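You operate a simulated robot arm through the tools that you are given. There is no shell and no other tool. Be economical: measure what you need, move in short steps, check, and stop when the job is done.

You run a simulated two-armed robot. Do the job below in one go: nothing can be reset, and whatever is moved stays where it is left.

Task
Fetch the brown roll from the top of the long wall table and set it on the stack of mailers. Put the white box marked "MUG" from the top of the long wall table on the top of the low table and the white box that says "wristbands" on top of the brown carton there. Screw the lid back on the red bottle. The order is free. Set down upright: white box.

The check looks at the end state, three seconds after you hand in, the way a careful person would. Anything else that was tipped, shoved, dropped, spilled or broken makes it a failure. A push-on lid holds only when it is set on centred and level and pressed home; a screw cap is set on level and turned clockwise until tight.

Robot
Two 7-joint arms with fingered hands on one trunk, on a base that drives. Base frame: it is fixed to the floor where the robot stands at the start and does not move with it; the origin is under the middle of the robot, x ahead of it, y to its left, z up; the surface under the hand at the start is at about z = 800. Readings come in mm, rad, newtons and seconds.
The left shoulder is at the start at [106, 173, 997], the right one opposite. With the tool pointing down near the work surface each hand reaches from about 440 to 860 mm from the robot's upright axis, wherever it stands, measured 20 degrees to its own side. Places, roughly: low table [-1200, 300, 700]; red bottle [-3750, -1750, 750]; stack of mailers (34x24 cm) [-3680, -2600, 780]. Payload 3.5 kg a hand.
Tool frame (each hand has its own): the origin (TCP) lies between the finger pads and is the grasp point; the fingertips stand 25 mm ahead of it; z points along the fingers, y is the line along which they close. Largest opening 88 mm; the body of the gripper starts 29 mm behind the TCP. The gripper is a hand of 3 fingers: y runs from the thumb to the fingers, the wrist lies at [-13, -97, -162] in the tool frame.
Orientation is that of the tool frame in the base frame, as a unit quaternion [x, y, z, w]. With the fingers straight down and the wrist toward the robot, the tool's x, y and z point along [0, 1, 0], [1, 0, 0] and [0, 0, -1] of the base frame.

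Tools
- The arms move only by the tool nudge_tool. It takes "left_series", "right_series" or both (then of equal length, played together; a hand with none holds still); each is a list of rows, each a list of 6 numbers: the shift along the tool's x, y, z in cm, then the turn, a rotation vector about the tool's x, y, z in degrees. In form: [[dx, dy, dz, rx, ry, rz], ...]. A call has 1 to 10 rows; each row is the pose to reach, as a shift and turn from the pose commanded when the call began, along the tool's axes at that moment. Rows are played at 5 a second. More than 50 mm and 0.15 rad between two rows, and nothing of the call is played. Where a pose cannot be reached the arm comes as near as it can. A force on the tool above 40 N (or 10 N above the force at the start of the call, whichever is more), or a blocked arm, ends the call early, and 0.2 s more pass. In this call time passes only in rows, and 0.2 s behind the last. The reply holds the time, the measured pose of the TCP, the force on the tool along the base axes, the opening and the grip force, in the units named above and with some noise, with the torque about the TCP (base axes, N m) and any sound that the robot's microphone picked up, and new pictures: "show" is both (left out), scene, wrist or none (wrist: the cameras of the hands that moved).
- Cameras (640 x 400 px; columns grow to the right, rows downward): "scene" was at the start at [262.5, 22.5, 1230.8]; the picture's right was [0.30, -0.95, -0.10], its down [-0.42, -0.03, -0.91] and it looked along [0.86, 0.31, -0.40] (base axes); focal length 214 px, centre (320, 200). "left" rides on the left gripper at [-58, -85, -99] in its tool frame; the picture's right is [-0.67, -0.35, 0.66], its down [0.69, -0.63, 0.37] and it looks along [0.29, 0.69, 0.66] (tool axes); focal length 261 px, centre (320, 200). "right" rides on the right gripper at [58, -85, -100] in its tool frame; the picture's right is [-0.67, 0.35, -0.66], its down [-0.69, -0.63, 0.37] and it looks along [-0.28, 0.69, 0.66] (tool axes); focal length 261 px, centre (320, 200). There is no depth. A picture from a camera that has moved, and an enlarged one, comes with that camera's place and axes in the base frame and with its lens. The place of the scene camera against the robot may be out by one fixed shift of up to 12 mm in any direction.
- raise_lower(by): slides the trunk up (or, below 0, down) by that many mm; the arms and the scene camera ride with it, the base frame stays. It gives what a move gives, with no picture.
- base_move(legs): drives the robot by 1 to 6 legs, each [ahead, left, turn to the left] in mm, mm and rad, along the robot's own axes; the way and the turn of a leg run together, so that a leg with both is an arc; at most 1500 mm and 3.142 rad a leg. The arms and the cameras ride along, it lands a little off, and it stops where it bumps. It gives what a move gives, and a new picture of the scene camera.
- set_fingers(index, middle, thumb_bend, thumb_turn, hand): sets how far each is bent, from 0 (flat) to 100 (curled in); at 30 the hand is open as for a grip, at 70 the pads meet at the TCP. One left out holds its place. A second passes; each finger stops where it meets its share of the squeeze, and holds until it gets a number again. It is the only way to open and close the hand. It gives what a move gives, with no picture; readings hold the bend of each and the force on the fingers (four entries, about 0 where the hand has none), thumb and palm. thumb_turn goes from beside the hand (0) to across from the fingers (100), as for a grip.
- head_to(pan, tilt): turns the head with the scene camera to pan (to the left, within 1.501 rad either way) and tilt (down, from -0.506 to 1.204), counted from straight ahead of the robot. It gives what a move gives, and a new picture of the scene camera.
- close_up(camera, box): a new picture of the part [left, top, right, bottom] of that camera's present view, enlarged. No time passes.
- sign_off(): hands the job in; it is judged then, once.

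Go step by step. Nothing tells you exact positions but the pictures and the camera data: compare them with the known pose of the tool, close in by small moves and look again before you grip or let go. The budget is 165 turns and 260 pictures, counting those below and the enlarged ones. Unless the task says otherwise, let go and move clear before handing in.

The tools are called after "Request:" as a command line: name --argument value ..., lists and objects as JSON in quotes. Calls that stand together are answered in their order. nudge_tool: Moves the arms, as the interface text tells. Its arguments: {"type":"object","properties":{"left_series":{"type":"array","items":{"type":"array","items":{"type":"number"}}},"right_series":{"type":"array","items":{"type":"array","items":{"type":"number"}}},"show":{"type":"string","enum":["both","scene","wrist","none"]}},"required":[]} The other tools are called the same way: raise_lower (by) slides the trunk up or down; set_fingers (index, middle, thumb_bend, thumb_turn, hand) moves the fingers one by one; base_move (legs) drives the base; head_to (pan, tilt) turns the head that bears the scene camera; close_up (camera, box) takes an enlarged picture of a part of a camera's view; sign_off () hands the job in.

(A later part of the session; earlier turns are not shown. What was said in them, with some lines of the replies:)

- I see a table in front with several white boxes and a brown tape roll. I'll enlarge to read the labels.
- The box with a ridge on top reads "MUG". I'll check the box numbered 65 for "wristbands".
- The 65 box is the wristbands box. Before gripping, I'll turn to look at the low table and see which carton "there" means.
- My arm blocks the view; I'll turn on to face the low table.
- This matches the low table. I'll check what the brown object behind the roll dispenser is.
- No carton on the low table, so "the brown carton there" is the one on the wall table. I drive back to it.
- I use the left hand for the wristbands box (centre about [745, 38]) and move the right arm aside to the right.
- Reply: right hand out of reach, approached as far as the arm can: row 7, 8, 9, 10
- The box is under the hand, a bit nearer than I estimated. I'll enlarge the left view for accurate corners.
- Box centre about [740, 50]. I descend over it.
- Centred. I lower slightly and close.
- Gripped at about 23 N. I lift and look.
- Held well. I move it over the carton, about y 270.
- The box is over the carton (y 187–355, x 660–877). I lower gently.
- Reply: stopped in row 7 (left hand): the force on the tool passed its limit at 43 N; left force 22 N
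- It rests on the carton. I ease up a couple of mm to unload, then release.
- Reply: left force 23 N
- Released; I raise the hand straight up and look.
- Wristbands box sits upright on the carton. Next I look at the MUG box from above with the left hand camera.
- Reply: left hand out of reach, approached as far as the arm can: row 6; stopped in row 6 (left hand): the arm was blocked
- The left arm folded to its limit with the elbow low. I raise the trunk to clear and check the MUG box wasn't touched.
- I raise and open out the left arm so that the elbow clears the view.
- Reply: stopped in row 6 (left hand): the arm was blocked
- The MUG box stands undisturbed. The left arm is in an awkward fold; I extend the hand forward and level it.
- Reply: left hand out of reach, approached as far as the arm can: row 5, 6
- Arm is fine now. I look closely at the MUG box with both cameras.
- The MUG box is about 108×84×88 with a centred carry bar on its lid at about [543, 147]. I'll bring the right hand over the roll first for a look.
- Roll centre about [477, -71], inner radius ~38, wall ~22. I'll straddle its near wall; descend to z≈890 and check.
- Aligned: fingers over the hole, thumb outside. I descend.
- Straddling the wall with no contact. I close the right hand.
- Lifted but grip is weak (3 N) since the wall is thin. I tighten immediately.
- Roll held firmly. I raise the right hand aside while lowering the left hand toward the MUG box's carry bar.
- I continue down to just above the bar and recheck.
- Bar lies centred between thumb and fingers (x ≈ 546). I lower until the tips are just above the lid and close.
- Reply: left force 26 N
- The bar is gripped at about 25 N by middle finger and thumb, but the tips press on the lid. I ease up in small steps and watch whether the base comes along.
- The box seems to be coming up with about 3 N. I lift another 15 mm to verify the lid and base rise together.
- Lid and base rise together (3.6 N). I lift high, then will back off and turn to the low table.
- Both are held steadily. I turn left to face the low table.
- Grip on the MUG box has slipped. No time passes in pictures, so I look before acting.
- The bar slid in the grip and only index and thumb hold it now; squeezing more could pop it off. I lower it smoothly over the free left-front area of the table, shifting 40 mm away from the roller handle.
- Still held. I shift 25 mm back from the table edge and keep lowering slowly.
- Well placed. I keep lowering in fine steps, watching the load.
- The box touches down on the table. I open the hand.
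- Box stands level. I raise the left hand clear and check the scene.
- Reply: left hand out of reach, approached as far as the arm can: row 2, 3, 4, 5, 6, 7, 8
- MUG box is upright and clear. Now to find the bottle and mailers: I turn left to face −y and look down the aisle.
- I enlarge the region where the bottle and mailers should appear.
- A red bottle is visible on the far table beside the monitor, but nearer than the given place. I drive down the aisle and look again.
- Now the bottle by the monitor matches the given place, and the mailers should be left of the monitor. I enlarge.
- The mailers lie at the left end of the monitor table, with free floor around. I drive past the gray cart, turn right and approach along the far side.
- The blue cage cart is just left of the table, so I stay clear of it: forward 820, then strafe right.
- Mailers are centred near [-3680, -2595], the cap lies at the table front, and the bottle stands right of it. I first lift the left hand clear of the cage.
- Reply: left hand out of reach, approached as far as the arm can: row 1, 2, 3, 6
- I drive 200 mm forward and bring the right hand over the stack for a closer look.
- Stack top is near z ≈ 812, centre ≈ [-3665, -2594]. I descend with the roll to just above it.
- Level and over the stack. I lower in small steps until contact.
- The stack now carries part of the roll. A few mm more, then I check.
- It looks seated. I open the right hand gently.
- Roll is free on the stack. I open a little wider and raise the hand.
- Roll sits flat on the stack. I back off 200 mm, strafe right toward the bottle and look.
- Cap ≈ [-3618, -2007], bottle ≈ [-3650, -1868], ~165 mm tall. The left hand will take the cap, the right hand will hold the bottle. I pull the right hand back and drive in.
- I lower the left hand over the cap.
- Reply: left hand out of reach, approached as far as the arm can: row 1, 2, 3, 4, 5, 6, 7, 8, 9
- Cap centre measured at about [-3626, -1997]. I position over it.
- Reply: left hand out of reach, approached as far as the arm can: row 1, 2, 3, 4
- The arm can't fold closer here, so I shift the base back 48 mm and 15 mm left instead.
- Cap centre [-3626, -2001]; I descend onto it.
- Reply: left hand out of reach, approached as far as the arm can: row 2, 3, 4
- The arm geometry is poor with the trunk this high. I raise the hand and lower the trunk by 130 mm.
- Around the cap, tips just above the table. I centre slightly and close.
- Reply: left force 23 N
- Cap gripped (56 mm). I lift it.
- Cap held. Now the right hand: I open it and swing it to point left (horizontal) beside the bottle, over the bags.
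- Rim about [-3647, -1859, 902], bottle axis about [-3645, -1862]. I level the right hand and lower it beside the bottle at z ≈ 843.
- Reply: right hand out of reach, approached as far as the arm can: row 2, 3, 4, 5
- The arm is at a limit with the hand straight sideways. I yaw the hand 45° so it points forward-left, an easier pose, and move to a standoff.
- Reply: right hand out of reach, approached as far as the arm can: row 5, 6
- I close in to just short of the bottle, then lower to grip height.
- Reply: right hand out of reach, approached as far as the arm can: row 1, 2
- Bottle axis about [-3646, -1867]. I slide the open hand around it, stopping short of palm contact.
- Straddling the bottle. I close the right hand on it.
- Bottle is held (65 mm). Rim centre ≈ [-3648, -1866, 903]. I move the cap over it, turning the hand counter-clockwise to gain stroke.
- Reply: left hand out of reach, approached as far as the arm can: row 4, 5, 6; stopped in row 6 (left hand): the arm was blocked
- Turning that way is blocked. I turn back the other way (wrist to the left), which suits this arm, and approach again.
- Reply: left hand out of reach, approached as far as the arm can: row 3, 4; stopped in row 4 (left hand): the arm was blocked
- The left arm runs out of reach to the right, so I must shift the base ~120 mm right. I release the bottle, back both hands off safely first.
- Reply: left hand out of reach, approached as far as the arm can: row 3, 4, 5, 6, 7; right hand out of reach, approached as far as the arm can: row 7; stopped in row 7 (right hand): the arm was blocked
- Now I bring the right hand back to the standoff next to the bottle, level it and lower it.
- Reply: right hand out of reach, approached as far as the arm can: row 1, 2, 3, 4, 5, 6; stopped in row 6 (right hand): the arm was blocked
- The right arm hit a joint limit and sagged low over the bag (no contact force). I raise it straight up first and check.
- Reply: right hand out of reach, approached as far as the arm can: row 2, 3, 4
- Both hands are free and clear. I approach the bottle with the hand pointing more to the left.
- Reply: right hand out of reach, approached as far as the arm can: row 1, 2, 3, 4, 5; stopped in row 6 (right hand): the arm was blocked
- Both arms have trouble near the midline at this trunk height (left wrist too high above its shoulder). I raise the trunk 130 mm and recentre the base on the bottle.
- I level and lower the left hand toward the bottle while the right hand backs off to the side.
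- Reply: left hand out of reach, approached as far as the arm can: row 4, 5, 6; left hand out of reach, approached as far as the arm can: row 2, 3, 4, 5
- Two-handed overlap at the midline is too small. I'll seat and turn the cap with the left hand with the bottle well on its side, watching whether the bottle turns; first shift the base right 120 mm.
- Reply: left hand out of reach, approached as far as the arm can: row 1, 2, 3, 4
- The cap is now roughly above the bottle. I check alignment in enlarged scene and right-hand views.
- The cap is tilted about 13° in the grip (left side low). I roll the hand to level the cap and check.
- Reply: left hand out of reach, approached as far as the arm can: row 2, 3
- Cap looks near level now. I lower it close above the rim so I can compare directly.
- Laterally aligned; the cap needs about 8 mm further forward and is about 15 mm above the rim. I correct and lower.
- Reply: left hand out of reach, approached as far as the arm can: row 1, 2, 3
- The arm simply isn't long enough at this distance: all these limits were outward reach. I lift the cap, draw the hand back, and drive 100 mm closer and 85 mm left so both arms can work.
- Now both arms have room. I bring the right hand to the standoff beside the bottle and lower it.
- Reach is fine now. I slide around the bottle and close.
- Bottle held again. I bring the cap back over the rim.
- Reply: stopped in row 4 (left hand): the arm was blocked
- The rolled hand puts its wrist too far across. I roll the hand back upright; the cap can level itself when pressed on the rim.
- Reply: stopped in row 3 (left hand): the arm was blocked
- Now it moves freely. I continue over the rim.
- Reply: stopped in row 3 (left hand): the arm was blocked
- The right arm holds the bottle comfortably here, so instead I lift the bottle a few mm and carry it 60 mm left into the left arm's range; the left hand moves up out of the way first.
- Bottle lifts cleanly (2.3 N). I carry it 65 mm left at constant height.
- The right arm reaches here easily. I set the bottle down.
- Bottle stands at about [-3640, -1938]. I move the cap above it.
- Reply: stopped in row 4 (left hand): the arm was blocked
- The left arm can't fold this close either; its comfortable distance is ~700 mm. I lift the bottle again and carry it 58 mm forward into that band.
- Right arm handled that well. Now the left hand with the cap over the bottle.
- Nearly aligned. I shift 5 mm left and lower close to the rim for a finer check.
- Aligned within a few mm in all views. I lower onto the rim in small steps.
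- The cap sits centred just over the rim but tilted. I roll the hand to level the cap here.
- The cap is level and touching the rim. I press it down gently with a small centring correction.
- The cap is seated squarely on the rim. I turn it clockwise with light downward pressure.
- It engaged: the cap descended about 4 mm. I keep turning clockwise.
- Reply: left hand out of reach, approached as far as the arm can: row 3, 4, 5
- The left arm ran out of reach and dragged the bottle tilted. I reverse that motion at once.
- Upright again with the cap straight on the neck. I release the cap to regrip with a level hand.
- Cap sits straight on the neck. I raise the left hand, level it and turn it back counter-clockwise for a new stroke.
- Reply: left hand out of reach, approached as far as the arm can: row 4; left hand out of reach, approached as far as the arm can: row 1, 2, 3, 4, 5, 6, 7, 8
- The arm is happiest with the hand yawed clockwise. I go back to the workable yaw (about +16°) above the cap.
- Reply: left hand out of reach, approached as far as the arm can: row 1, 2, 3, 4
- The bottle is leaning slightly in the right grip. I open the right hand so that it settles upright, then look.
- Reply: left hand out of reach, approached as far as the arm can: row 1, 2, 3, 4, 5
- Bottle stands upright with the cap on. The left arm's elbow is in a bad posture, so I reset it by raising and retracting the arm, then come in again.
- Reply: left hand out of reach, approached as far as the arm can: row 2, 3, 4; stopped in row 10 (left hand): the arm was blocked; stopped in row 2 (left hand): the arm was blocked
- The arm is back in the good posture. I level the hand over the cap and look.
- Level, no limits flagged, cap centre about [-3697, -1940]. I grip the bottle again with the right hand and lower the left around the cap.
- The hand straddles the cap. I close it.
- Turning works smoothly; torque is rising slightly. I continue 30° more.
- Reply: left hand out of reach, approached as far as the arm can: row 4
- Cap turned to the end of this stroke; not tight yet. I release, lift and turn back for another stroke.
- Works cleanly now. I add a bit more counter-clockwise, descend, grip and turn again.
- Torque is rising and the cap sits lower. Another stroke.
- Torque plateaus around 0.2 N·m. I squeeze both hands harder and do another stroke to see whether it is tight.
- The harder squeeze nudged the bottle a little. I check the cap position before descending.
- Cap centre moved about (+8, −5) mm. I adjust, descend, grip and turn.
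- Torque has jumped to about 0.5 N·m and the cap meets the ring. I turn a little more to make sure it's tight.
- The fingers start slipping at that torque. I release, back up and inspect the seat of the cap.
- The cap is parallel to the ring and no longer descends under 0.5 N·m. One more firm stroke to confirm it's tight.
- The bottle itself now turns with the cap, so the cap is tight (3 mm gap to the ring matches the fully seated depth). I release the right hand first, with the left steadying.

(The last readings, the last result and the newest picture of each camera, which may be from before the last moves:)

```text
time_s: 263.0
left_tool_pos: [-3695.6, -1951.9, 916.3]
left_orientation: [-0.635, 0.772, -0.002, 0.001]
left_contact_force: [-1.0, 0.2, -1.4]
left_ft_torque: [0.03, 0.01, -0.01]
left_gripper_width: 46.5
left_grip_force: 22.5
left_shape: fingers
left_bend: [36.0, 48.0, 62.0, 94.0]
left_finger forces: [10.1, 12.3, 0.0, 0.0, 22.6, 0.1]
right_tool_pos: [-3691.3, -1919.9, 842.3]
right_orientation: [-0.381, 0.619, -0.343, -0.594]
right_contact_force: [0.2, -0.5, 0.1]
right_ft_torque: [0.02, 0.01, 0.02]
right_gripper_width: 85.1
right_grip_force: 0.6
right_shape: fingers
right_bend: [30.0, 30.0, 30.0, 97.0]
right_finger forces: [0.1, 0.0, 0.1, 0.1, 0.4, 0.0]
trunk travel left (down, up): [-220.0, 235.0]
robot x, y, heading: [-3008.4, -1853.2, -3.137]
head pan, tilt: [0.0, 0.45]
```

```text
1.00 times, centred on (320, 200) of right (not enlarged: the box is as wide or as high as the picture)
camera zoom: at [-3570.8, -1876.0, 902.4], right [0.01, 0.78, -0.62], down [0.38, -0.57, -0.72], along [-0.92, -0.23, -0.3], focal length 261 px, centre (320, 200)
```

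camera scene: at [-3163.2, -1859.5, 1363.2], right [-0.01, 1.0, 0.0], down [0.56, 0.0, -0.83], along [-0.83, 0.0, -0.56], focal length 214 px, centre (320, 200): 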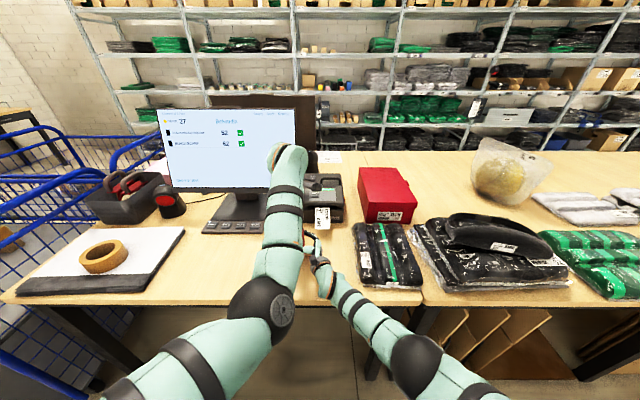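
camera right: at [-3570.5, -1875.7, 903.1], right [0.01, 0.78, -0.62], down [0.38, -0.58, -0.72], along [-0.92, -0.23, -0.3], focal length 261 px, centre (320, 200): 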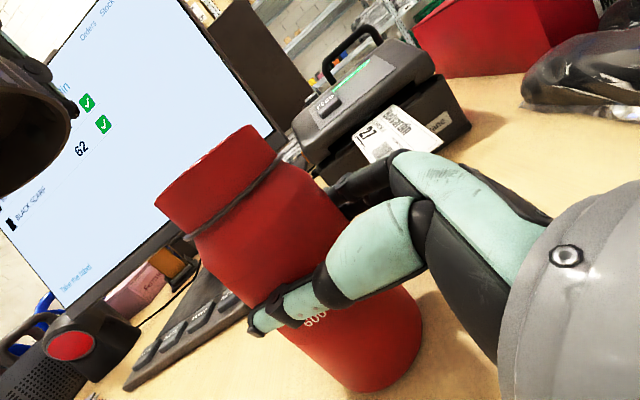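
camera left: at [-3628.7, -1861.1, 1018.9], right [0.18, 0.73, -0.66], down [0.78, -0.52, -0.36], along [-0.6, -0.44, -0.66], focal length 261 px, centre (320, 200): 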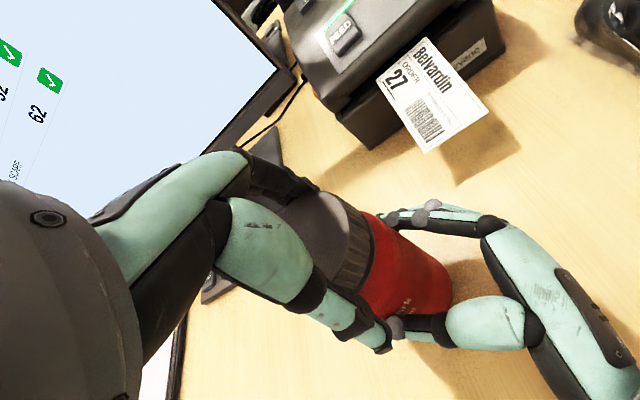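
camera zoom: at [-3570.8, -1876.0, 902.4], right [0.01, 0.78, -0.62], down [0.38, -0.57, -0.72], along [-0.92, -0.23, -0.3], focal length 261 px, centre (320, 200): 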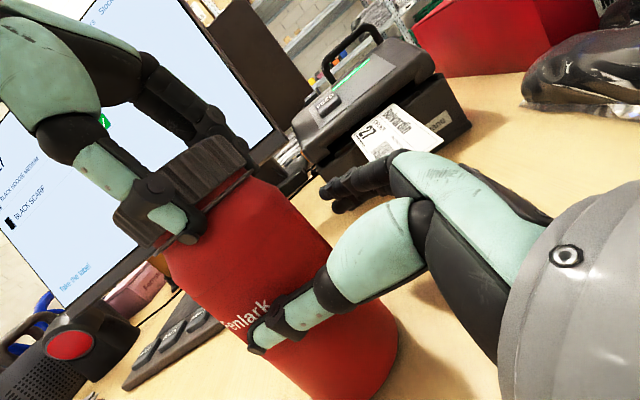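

Bottle upright and free. To be sure of tightness I re-seat the right hand deeper around the bottle and give one more firm twist.

Request:
nudge_tool --right_series '[[0, -0.5, 0, 0, 0, 0], [0, -0.9, 0.8, 0, 0, 0], [0, -0.9, 1.9, 0, 0, 0]]' --show "none"

Request:
set_fingers --hand "right" --index 75 --middle 75 --thumb_bend 75

Request:
nudge_tool --left_series '[[0, 0, 0, 0, 0, 7], [0, 0, 0, 0, 0, 14], [0, 0, 0, 0, 0, 21]]' --show "none"

Request:
close_up --camera "right" --box '[0, 0, 640, 400]'

```text
time_s: 263.8
left_tool_pos: [-3696.6, -1952.5, 916.1]
left_orientation: [-0.635, 0.773, -0.002, 0.001]
left_contact_force: [-0.9, -0.6, -1.1]
left_ft_torque: [0.0, 0.05, -0.01]
left_gripper_width: 46.1
left_grip_force: 22.0
left_shape: fingers
left_bend: [36.0, 48.0, 62.0, 94.0]
left_finger forces: [10.3, 12.1, 0.1, 0.1, 22.0, 0.1]
right_tool_pos: [-3692.7, -1937.4, 846.6]
right_orientation: [-0.382, 0.62, -0.343, -0.593]
right_contact_force: [2.2, -0.3, 0.2]
right_ft_torque: [0.01, 0.01, 0.05]
right_gripper_width: 85.3
right_grip_force: 0.1
right_shape: fingers
right_bend: [30.0, 30.0, 29.0, 98.0]
right_finger forces: [0.0, 0.0, 0.1, 0.1, 0.7, 0.0]
right hand out of reach, approached as far as the arm can: row 3
trunk travel left (down, up): [-220.0, 235.0]
robot x, y, heading: [-3006.7, -1852.0, -3.135]
head pan, tilt: [0.0, 0.45]
```

```text
time_s: 264.8
left_tool_pos: [-3695.3, -1951.1, 916.3]
left_orientation: [-0.635, 0.772, -0.003, 0.002]
left_contact_force: [3.5, -0.5, 3.8]
left_ft_torque: [-0.02, -0.11, 0.04]
left_gripper_width: 45.7
left_grip_force: 22.0
left_shape: fingers
left_bend: [36.0, 48.0, 62.0, 94.0]
left_finger forces: [10.0, 11.2, 0.0, 0.0, 23.9, 0.0]
right_tool_pos: [-3692.6, -1937.4, 846.6]
right_orientation: [-0.381, 0.62, -0.343, -0.594]
right_contact_force: [-2.8, 0.2, -4.1]
right_ft_torque: [0.11, -0.14, -0.09]
right_gripper_width: 63.4
right_grip_force: 22.5
right_shape: fingers
right_bend: [48.0, 52.0, 37.0, 96.0]
right_finger forces: [12.9, 11.2, 0.0, 0.1, 20.4, 0.0]
trunk travel left (down, up): [-220.0, 235.0]
robot x, y, heading: [-3004.0, -1851.2, -3.14]
head pan, tilt: [0.0, 0.45]
```

```text
time_s: 265.6
left_tool_pos: [-3695.0, -1952.0, 915.5]
left_orientation: [-0.482, 0.876, -0.002, 0.002]
left_contact_force: [5.2, -1.6, 5.0]
left_ft_torque: [-0.11, -0.26, 0.18]
left_gripper_width: 35.0
left_grip_force: 17.0
left_shape: fingers
left_bend: [71.0, 50.0, 66.0, 91.0]
left_finger forces: [5.0, 8.4, 0.1, 0.0, 20.5, 0.0]
right_tool_pos: [-3692.9, -1936.9, 845.5]
right_orientation: [-0.381, 0.62, -0.343, -0.594]
right_contact_force: [-6.5, 0.2, -5.4]
right_ft_torque: [0.14, -0.17, -0.26]
right_gripper_width: 63.1
right_grip_force: 21.6
right_shape: fingers
right_bend: [48.0, 52.0, 37.0, 96.0]
right_finger forces: [13.0, 12.4, 0.0, 0.0, 18.2, 0.0]
trunk travel left (down, up): [-220.0, 235.0]
robot x, y, heading: [-3005.5, -1851.5, -3.135]
head pan, tilt: [0.0, 0.45]
```

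```text
1.00 times, centred on (320, 200) of right (not enlarged: the box is as wide or as high as the picture)
camera zoom: at [-3572.9, -1893.5, 907.1], right [0.01, 0.78, -0.62], down [0.38, -0.57, -0.72], along [-0.92, -0.23, -0.3], focal length 261 px, centre (320, 200)
```

zoom: 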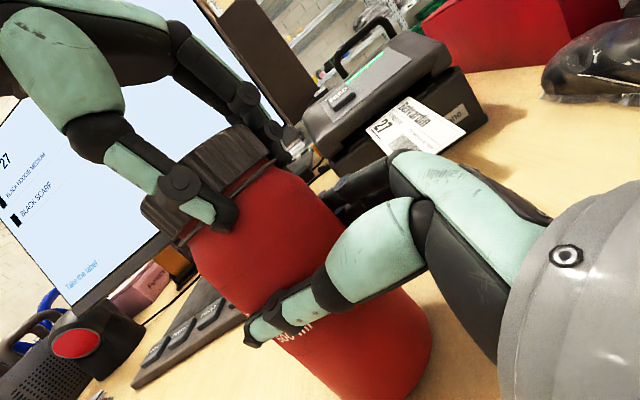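

The left grip was off-centre and slipped. I regrip the cap centred and try once more.

Request:
set_fingers --hand "left" --index 30 --middle 30 --thumb_bend 30

Request:
nudge_tool --left_series '[[0, 0, -3.5, 0, 0, 0], [0, 0, -7, 0, 0, 0], [0, 0, -7, 0, 0, -8], [0, 0, -7, 0, 0, -16], [0, 0, -7, 0, 0, -24], [0, 0, -7, 0, 0, -32], [0, 0, -7, 0, 0, -40]]' --show "wrist"

Request:
close_up --camera "right" --box '[80, 80, 400, 340]'

```text
time_s: 266.6
left_tool_pos: [-3696.2, -1951.6, 915.6]
left_orientation: [-0.484, 0.875, -0.001, 0.002]
left_contact_force: [-0.6, -0.1, 0.8]
left_ft_torque: [-0.01, 0.0, 0.0]
left_gripper_width: 84.2
left_grip_force: 0.0
left_shape: fingers
left_bend: [30.0, 30.0, 30.0, 97.0]
left_finger forces: [0.0, 0.0, 0.1, 0.1, 0.0, 0.0]
right_tool_pos: [-3692.8, -1937.7, 846.0]
right_orientation: [-0.381, 0.619, -0.343, -0.594]
right_contact_force: [0.3, 0.3, -0.2]
right_ft_torque: [0.04, -0.01, -0.04]
right_gripper_width: 63.2
right_grip_force: 21.4
right_shape: fingers
right_bend: [49.0, 53.0, 37.0, 96.0]
right_finger forces: [11.2, 10.3, 0.0, 0.0, 21.4, 0.0]
trunk travel left (down, up): [-220.0, 235.0]
robot x, y, heading: [-3009.7, -1848.2, -3.136]
head pan, tilt: [0.0, 0.45]
```

```text
time_s: 268.2
left_tool_pos: [-3697.4, -1951.0, 986.8]
left_orientation: [0.754, -0.657, 0.003, -0.002]
left_contact_force: [0.4, -0.3, 0.4]
left_ft_torque: [0.03, 0.0, 0.01]
left_gripper_width: 84.4
left_grip_force: 0.1
left_shape: fingers
left_bend: [30.0, 30.0, 30.0, 97.0]
left_finger forces: [0.0, 0.0, 0.0, 0.0, 0.1, 0.1]
right_tool_pos: [-3692.3, -1936.8, 846.5]
right_orientation: [-0.381, 0.62, -0.344, -0.594]
right_contact_force: [0.5, 0.0, -0.2]
right_ft_torque: [0.03, -0.01, -0.01]
right_gripper_width: 63.2
right_grip_force: 21.9
right_shape: fingers
right_bend: [49.0, 53.0, 37.0, 96.0]
right_finger forces: [11.3, 10.2, 0.0, 0.0, 21.3, 0.1]
trunk travel left (down, up): [-220.0, 235.0]
robot x, y, heading: [-3004.5, -1850.4, -3.136]
head pan, tilt: [0.0, 0.45]
camera left: at [-3620.7, -1881.6, 1085.7], right [0.26, 0.71, -0.66], down [0.72, -0.59, -0.36], along [-0.65, -0.38, -0.66], focal length 261 px, centre (320, 200)
```

left: 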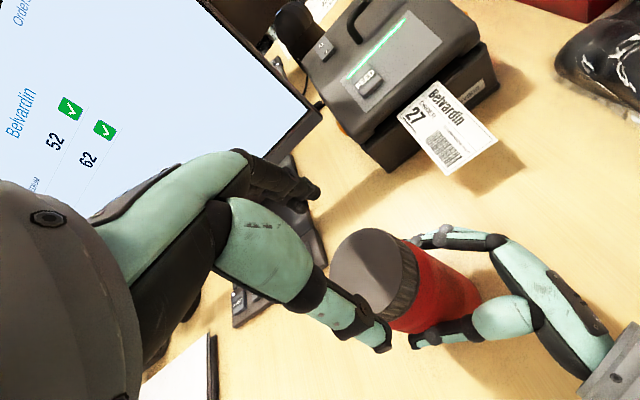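

```text
1.54 times, centred on (240, 210) of right
camera zoom: at [-3572.7, -1893.2, 907.3], right [0.01, 0.78, -0.62], down [0.38, -0.57, -0.72], along [-0.92, -0.23, -0.3], focal length 401 px, centre (443, 185)
```

zoom: 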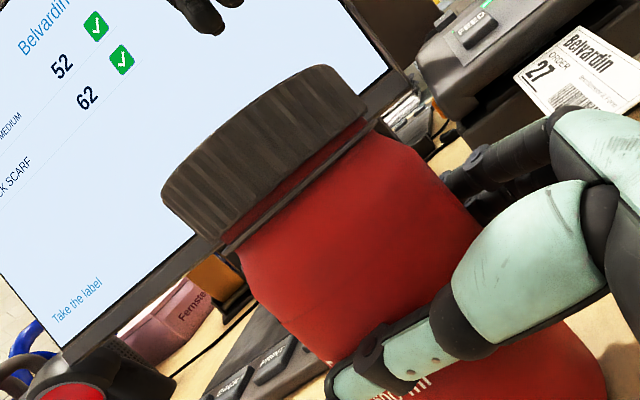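

Request:
nudge_tool --left_series '[[0.3, 0.3, 0, 0, 0, -5], [0.55, 0.55, 2.2, 0, 0, -5], [0.55, 0.55, 4.4, 0, 0, -5], [0.55, 0.55, 6.2, 0, 0, -5], [0.55, 0.55, 6.9, 0, 0, -5]]' --show "none"

Request:
set_fingers --hand "left" --index 70 --middle 70 --thumb_bend 70

Request:
nudge_tool --left_series '[[0, 0, 0.02, 0, 0, 7], [0, 0, 0.03, 0, 0, 14], [0, 0, 0.03, 0, 0, 21], [0, 0, 0.03, 0, 0, 28]]' --show "none"

Request:
close_up --camera "right" --box '[80, 80, 400, 340]'

```text
time_s: 269.4
left_tool_pos: [-3700.3, -1959.5, 916.9]
left_orientation: [0.782, -0.624, 0.002, -0.001]
left_contact_force: [0.1, 0.3, -0.9]
left_ft_torque: [0.0, -0.02, -0.01]
left_gripper_width: 84.5
left_grip_force: 0.1
left_shape: fingers
left_bend: [30.0, 30.0, 30.0, 97.0]
left_finger forces: [0.0, 0.0, 0.0, 0.0, 0.0, 0.1]
right_tool_pos: [-3692.3, -1937.0, 846.3]
right_orientation: [-0.381, 0.62, -0.343, -0.594]
right_contact_force: [-0.6, 0.4, -1.1]
right_ft_torque: [0.05, -0.01, -0.01]
right_gripper_width: 63.0
right_grip_force: 21.5
right_shape: fingers
right_bend: [49.0, 53.0, 37.0, 96.0]
right_finger forces: [11.3, 10.3, 0.0, 0.0, 21.3, 0.0]
trunk travel left (down, up): [-220.0, 235.0]
robot x, y, heading: [-3004.5, -1848.7, -3.136]
head pan, tilt: [0.0, 0.45]
```

```text
time_s: 270.4
left_tool_pos: [-3700.4, -1958.9, 917.5]
left_orientation: [0.781, -0.624, 0.001, -0.001]
left_contact_force: [-2.0, -1.0, 0.3]
left_ft_torque: [-0.02, 0.16, -0.02]
left_gripper_width: 54.9
left_grip_force: 25.4
left_shape: fingers
left_bend: [41.0, 49.0, 51.0, 96.0]
left_finger forces: [15.7, 10.2, 0.1, 0.0, 24.8, 0.1]
right_tool_pos: [-3693.0, -1937.5, 846.7]
right_orientation: [-0.381, 0.62, -0.343, -0.594]
right_contact_force: [2.4, 0.4, -0.5]
right_ft_torque: [0.05, -0.04, 0.05]
right_gripper_width: 63.2
right_grip_force: 20.9
right_shape: fingers
right_bend: [49.0, 53.0, 36.0, 96.0]
right_finger forces: [10.5, 9.8, 0.0, 0.0, 21.7, 0.0]
trunk travel left (down, up): [-220.0, 235.0]
robot x, y, heading: [-3005.7, -1852.1, -3.135]
head pan, tilt: [0.0, 0.45]
```

```text
time_s: 271.4
left_tool_pos: [-3699.4, -1959.5, 917.8]
left_orientation: [-0.606, 0.795, -0.002, 0.002]
left_contact_force: [-2.7, -4.6, 0.4]
left_ft_torque: [-0.18, 0.24, 0.72]
left_gripper_width: 53.9
left_grip_force: 26.0
left_shape: fingers
left_bend: [40.0, 51.0, 53.0, 90.0]
left_finger forces: [16.1, 9.5, 0.0, 0.0, 27.1, 0.1]
right_tool_pos: [-3692.9, -1937.4, 846.5]
right_orientation: [-0.381, 0.62, -0.343, -0.594]
right_contact_force: [3.2, 3.1, -1.4]
right_ft_torque: [0.02, -0.06, -0.68]
right_gripper_width: 60.4
right_grip_force: 18.6
right_shape: fingers
right_bend: [50.0, 54.0, 37.0, 95.0]
right_finger forces: [11.2, 9.3, 0.0, 0.0, 16.6, 0.0]
trunk travel left (down, up): [-220.0, 235.0]
robot x, y, heading: [-3005.9, -1852.0, -3.135]
head pan, tilt: [0.0, 0.45]
```

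```text
1.54 times, centred on (240, 210) of right
camera zoom: at [-3572.8, -1893.5, 907.1], right [0.01, 0.78, -0.62], down [0.38, -0.57, -0.72], along [-0.92, -0.23, -0.3], focal length 401 px, centre (443, 185)
```

zoom: 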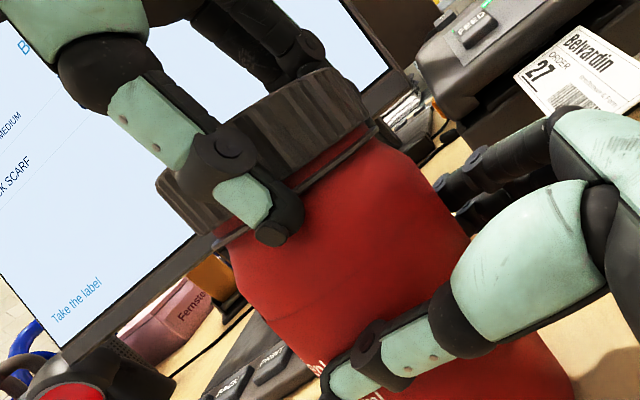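

0.7 N·m and no further give: the lid is tight. I release the right hand and back it off, the left still steadying the cap.

Request:
set_fingers --hand "right" --index 30 --middle 30 --thumb_bend 30

Request:
nudge_tool --right_series '[[0, 0.3, -1.5, 0, 0, 0], [0, 0.3, -3.5, 0, 0, 0], [0, 0.3, -5.5, 0, 0, 0], [0, 0.3, -8, 0, 0, 0], [2, 0.3, -10, 0, 0, 0], [4, 0.3, -12, 0, 0, 0], [6, 0.3, -13, 0, 0, 0]]' --show "scene"

Request:
close_up --camera "scene" --box '[240, 170, 360, 290]'

```text
time_s: 272.4
left_tool_pos: [-3700.0, -1958.8, 917.0]
left_orientation: [-0.607, 0.795, -0.002, 0.002]
left_contact_force: [-0.3, -0.6, -1.2]
left_ft_torque: [0.03, 0.07, 0.01]
left_gripper_width: 52.8
left_grip_force: 26.9
left_shape: fingers
left_bend: [40.0, 50.0, 53.0, 94.0]
left_finger forces: [15.4, 12.5, 0.1, 0.0, 25.7, 0.0]
right_tool_pos: [-3692.4, -1936.7, 846.9]
right_orientation: [-0.38, 0.619, -0.343, -0.595]
right_contact_force: [0.3, -0.9, -0.5]
right_ft_torque: [-0.01, -0.02, 0.02]
right_gripper_width: 85.5
right_grip_force: 0.3
right_shape: fingers
right_bend: [30.0, 30.0, 29.0, 97.0]
right_finger forces: [0.0, 0.0, 0.0, 0.0, 0.9, 0.0]
trunk travel left (down, up): [-220.0, 235.0]
robot x, y, heading: [-3011.7, -1850.8, -3.14]
head pan, tilt: [0.0, 0.45]
```

```text
time_s: 274.0
left_tool_pos: [-3700.8, -1957.8, 916.8]
left_orientation: [-0.608, 0.794, -0.002, 0.001]
left_contact_force: [0.8, 0.4, -1.6]
left_ft_torque: [0.01, 0.02, -0.03]
left_gripper_width: 52.9
left_grip_force: 26.7
left_shape: fingers
left_bend: [40.0, 50.0, 53.0, 94.0]
left_finger forces: [15.2, 12.3, 0.1, 0.0, 25.9, 0.0]
right_tool_pos: [-3631.7, -1825.6, 911.7]
right_orientation: [-0.382, 0.619, -0.344, -0.594]
right_contact_force: [-0.3, -0.7, 0.1]
right_ft_torque: [0.0, -0.04, 0.04]
right_gripper_width: 84.9
right_grip_force: 0.2
right_shape: fingers
right_bend: [30.0, 30.0, 30.0, 97.0]
right_finger forces: [0.0, 0.0, 0.0, 0.0, 0.1, 0.0]
trunk travel left (down, up): [-220.0, 235.0]
robot x, y, heading: [-3005.8, -1847.5, -3.138]
head pan, tilt: [0.0, 0.45]
camera scene: at [-3163.4, -1859.2, 1363.1], right [-0.01, 1.0, 0.0], down [0.56, 0.0, -0.83], along [-0.83, 0.0, -0.56], focal length 214 px, centre (320, 200)
```

scene: 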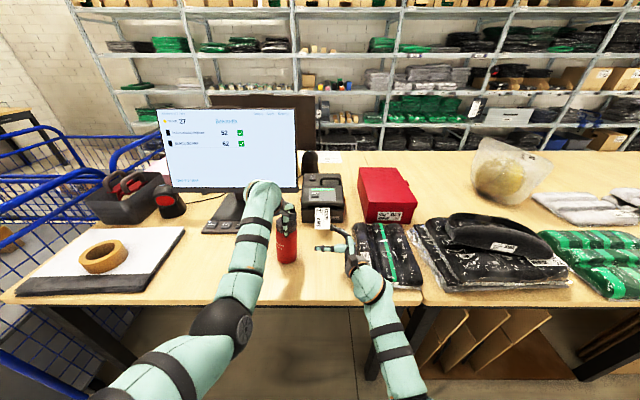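

```text
3.33 times, centred on (300, 230) of scene
camera zoom: at [-3163.4, -1859.2, 1363.1], right [-0.01, 1.0, 0.0], down [0.56, 0.0, -0.83], along [-0.83, 0.0, -0.56], focal length 715 px, centre (387, 100)
```

zoom: 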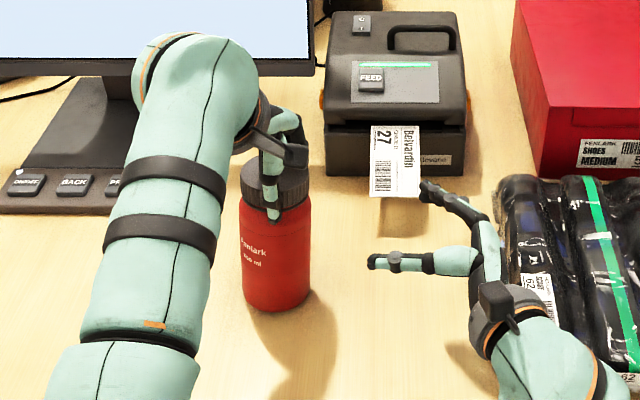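

The bottle may be hanging a mm or two from the left hand; I lower until it bears on the table, then release and raise.

Request:
nudge_tool --left_series '[[0, 0, 0.15, 0, 0, 0], [0, 0, 0.3, 0, 0, 0], [0, 0, 0.45, 0, 0, 0]]' --show "none"

Request:
close_up --camera "right" --box '[0, 0, 640, 400]'

```text
time_s: 274.8
left_tool_pos: [-3699.7, -1958.9, 915.2]
left_orientation: [-0.607, 0.795, 0.0, 0.0]
left_contact_force: [-0.5, 0.5, 5.6]
left_ft_torque: [0.03, 0.12, 0.01]
left_gripper_width: 53.1
left_grip_force: 26.5
left_shape: fingers
left_bend: [40.0, 50.0, 53.0, 94.0]
left_finger forces: [15.4, 12.1, 0.1, 0.0, 25.9, 0.0]
right_tool_pos: [-3632.4, -1824.8, 913.7]
right_orientation: [-0.382, 0.619, -0.343, -0.594]
right_contact_force: [-0.6, 0.8, -0.7]
right_ft_torque: [0.0, 0.0, 0.0]
right_gripper_width: 85.0
right_grip_force: 0.0
right_shape: fingers
right_bend: [30.0, 30.0, 30.0, 97.0]
right_finger forces: [0.0, 0.1, 0.0, 0.1, 0.1, 0.0]
trunk travel left (down, up): [-220.0, 235.0]
robot x, y, heading: [-3010.0, -1853.7, -3.139]
head pan, tilt: [0.0, 0.45]
```

```text
1.00 times, centred on (320, 200) of right (not enlarged: the box is as wide or as high as the picture)
camera zoom: at [-3511.5, -1782.2, 973.4], right [0.01, 0.78, -0.62], down [0.38, -0.57, -0.72], along [-0.92, -0.23, -0.3], focal length 261 px, centre (320, 200)
```

zoom: 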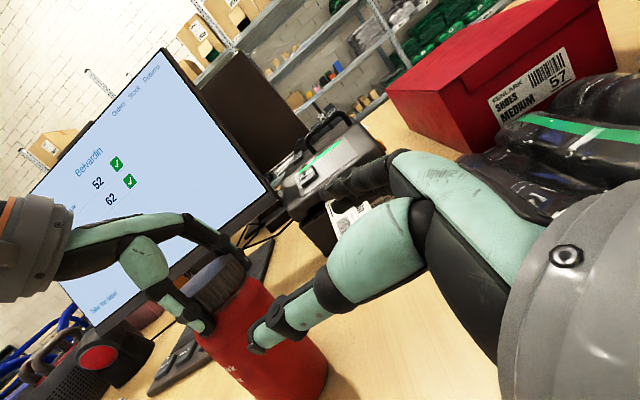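

On the table now (5.6 N bearing). I open the left hand and raise it.

Request:
set_fingers --hand "left" --index 30 --middle 30 --thumb_bend 30

Request:
nudge_tool --left_series '[[0, 0, -2.5, 0, 0, 0], [0, 0, -5, 0, 0, 0], [0, 0, -8, 0, 0, 0], [0, 0, -11, 0, 0, 0], [2, -2, -13, 0, 0, 0], [4, -4, -14, 0, 0, 0]]' --show "none"

Request:
base_move --legs '[[-250, 0, 0]]'

Request:
close_up --camera "scene" --box '[220, 120, 420, 260]'

```text
time_s: 275.8
left_tool_pos: [-3699.7, -1958.3, 913.5]
left_orientation: [-0.607, 0.794, -0.002, 0.002]
left_contact_force: [-0.3, 0.5, -0.8]
left_ft_torque: [0.0, -0.03, -0.03]
left_gripper_width: 84.7
left_grip_force: 0.1
left_shape: fingers
left_bend: [30.0, 30.0, 30.0, 97.0]
left_finger forces: [0.1, 0.1, 0.0, 0.0, 0.2, 0.1]
right_tool_pos: [-3632.3, -1825.8, 911.2]
right_orientation: [-0.382, 0.62, -0.343, -0.593]
right_contact_force: [-0.3, 0.0, 0.5]
right_ft_torque: [0.0, -0.02, 0.04]
right_gripper_width: 85.3
right_grip_force: 0.1
right_shape: fingers
right_bend: [30.0, 30.0, 30.0, 97.0]
right_finger forces: [0.0, 0.1, 0.1, 0.0, 0.0, 0.0]
trunk travel left (down, up): [-220.0, 235.0]
robot x, y, heading: [-3004.7, -1849.0, -3.136]
head pan, tilt: [0.0, 0.45]
```

```text
time_s: 277.2
left_tool_pos: [-3672.5, -2009.4, 1052.5]
left_orientation: [-0.608, 0.794, -0.002, 0.001]
left_contact_force: [-0.6, 0.4, -0.6]
left_ft_torque: [0.0, 0.04, -0.02]
left_gripper_width: 84.9
left_grip_force: 0.2
left_shape: fingers
left_bend: [30.0, 30.0, 30.0, 97.0]
left_finger forces: [0.0, 0.0, 0.0, 0.1, 0.1, 0.1]
right_tool_pos: [-3631.7, -1825.8, 912.3]
right_orientation: [-0.381, 0.62, -0.343, -0.594]
right_contact_force: [-0.3, 0.2, -0.1]
right_ft_torque: [-0.04, 0.01, -0.02]
right_gripper_width: 85.0
right_grip_force: 0.1
right_shape: fingers
right_bend: [30.0, 30.0, 30.0, 97.0]
right_finger forces: [0.0, 0.0, 0.0, 0.0, 0.0, 0.0]
trunk travel left (down, up): [-220.0, 235.0]
robot x, y, heading: [-3008.1, -1849.5, -3.14]
head pan, tilt: [0.0, 0.45]
```

```text
time_s: 279.0
left_tool_pos: [-3424.3, -2010.1, 1052.9]
left_orientation: [-0.609, 0.793, -0.002, 0.001]
left_contact_force: [-0.6, -0.8, -0.3]
left_ft_torque: [-0.01, 0.02, 0.01]
left_gripper_width: 84.9
left_grip_force: 0.0
left_shape: fingers
left_bend: [30.0, 30.0, 30.0, 97.0]
left_finger forces: [0.0, 0.1, 0.0, 0.1, 0.0, 0.0]
right_tool_pos: [-3385.4, -1827.7, 912.1]
right_orientation: [-0.383, 0.618, -0.346, -0.593]
right_contact_force: [-0.3, -0.8, -0.3]
right_ft_torque: [0.02, 0.01, -0.01]
right_gripper_width: 85.1
right_grip_force: 0.1
right_shape: fingers
right_bend: [30.0, 30.0, 30.0, 97.0]
right_finger forces: [0.0, 0.1, 0.1, 0.0, 0.0, 0.0]
trunk travel left (down, up): [-220.0, 235.0]
robot x, y, heading: [-2758.9, -1847.7, -3.13]
head pan, tilt: [0.0, 0.45]
camera scene: at [-2915.8, -1857.8, 1363.0], right [-0.01, 1.0, 0.0], down [0.56, 0.01, -0.83], along [-0.83, -0.01, -0.56], focal length 214 px, centre (320, 200)
```

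scene: 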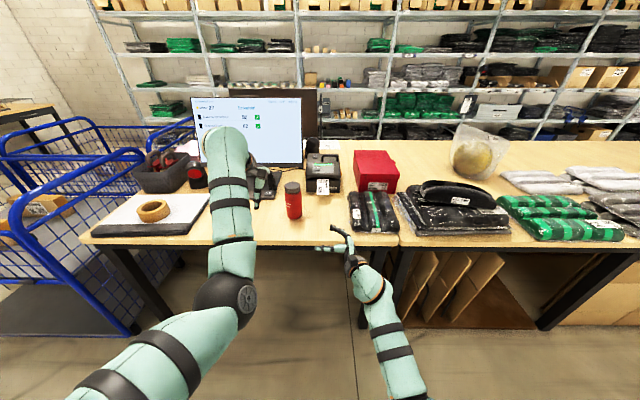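

```text
2.86 times, centred on (320, 190) of scene
camera zoom: at [-2915.8, -1857.8, 1363.0], right [-0.01, 1.0, 0.0], down [0.56, 0.01, -0.83], along [-0.83, -0.01, -0.56], focal length 613 px, centre (320, 229)
```

zoom: 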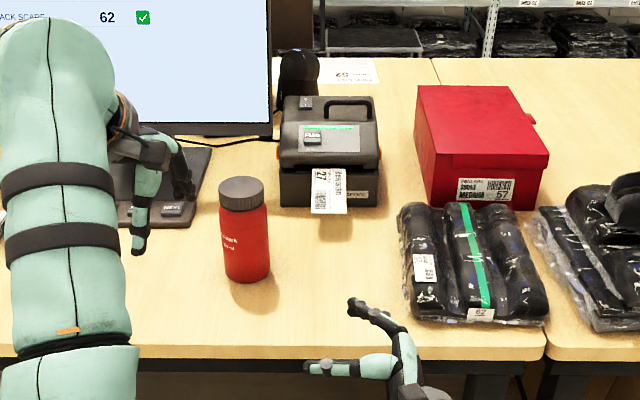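

The bottle stands upright with its lid tight, the roll lies on the mailers, and both hands are clear. All parts were placed and checked, so I hand in.

Request:
sign_off

```text
The job is handed in.
```

I've handed in the job with all four parts done; these are end states as I last saw them, and I don't know the check result.

- **Roll:** the brown roll lies flat on the stack of mailers.
- **MUG box:** it stands upright on the low table. It slipped in the grip while I turned, but I set it down level and it didn't fall.
- **Wristbands box:** it sits upright on the brown carton on the long wall table. There was no carton on the low table, so I took "there" to mean this one.
- **Red bottle:** the lid is screwed on until it stopped giving at about 0.7 N·m. I moved the bottle about 100 mm along its table so both arms could reach it, and left it standing upright there. It tilted briefly in my grip during the screwing but did not fall.
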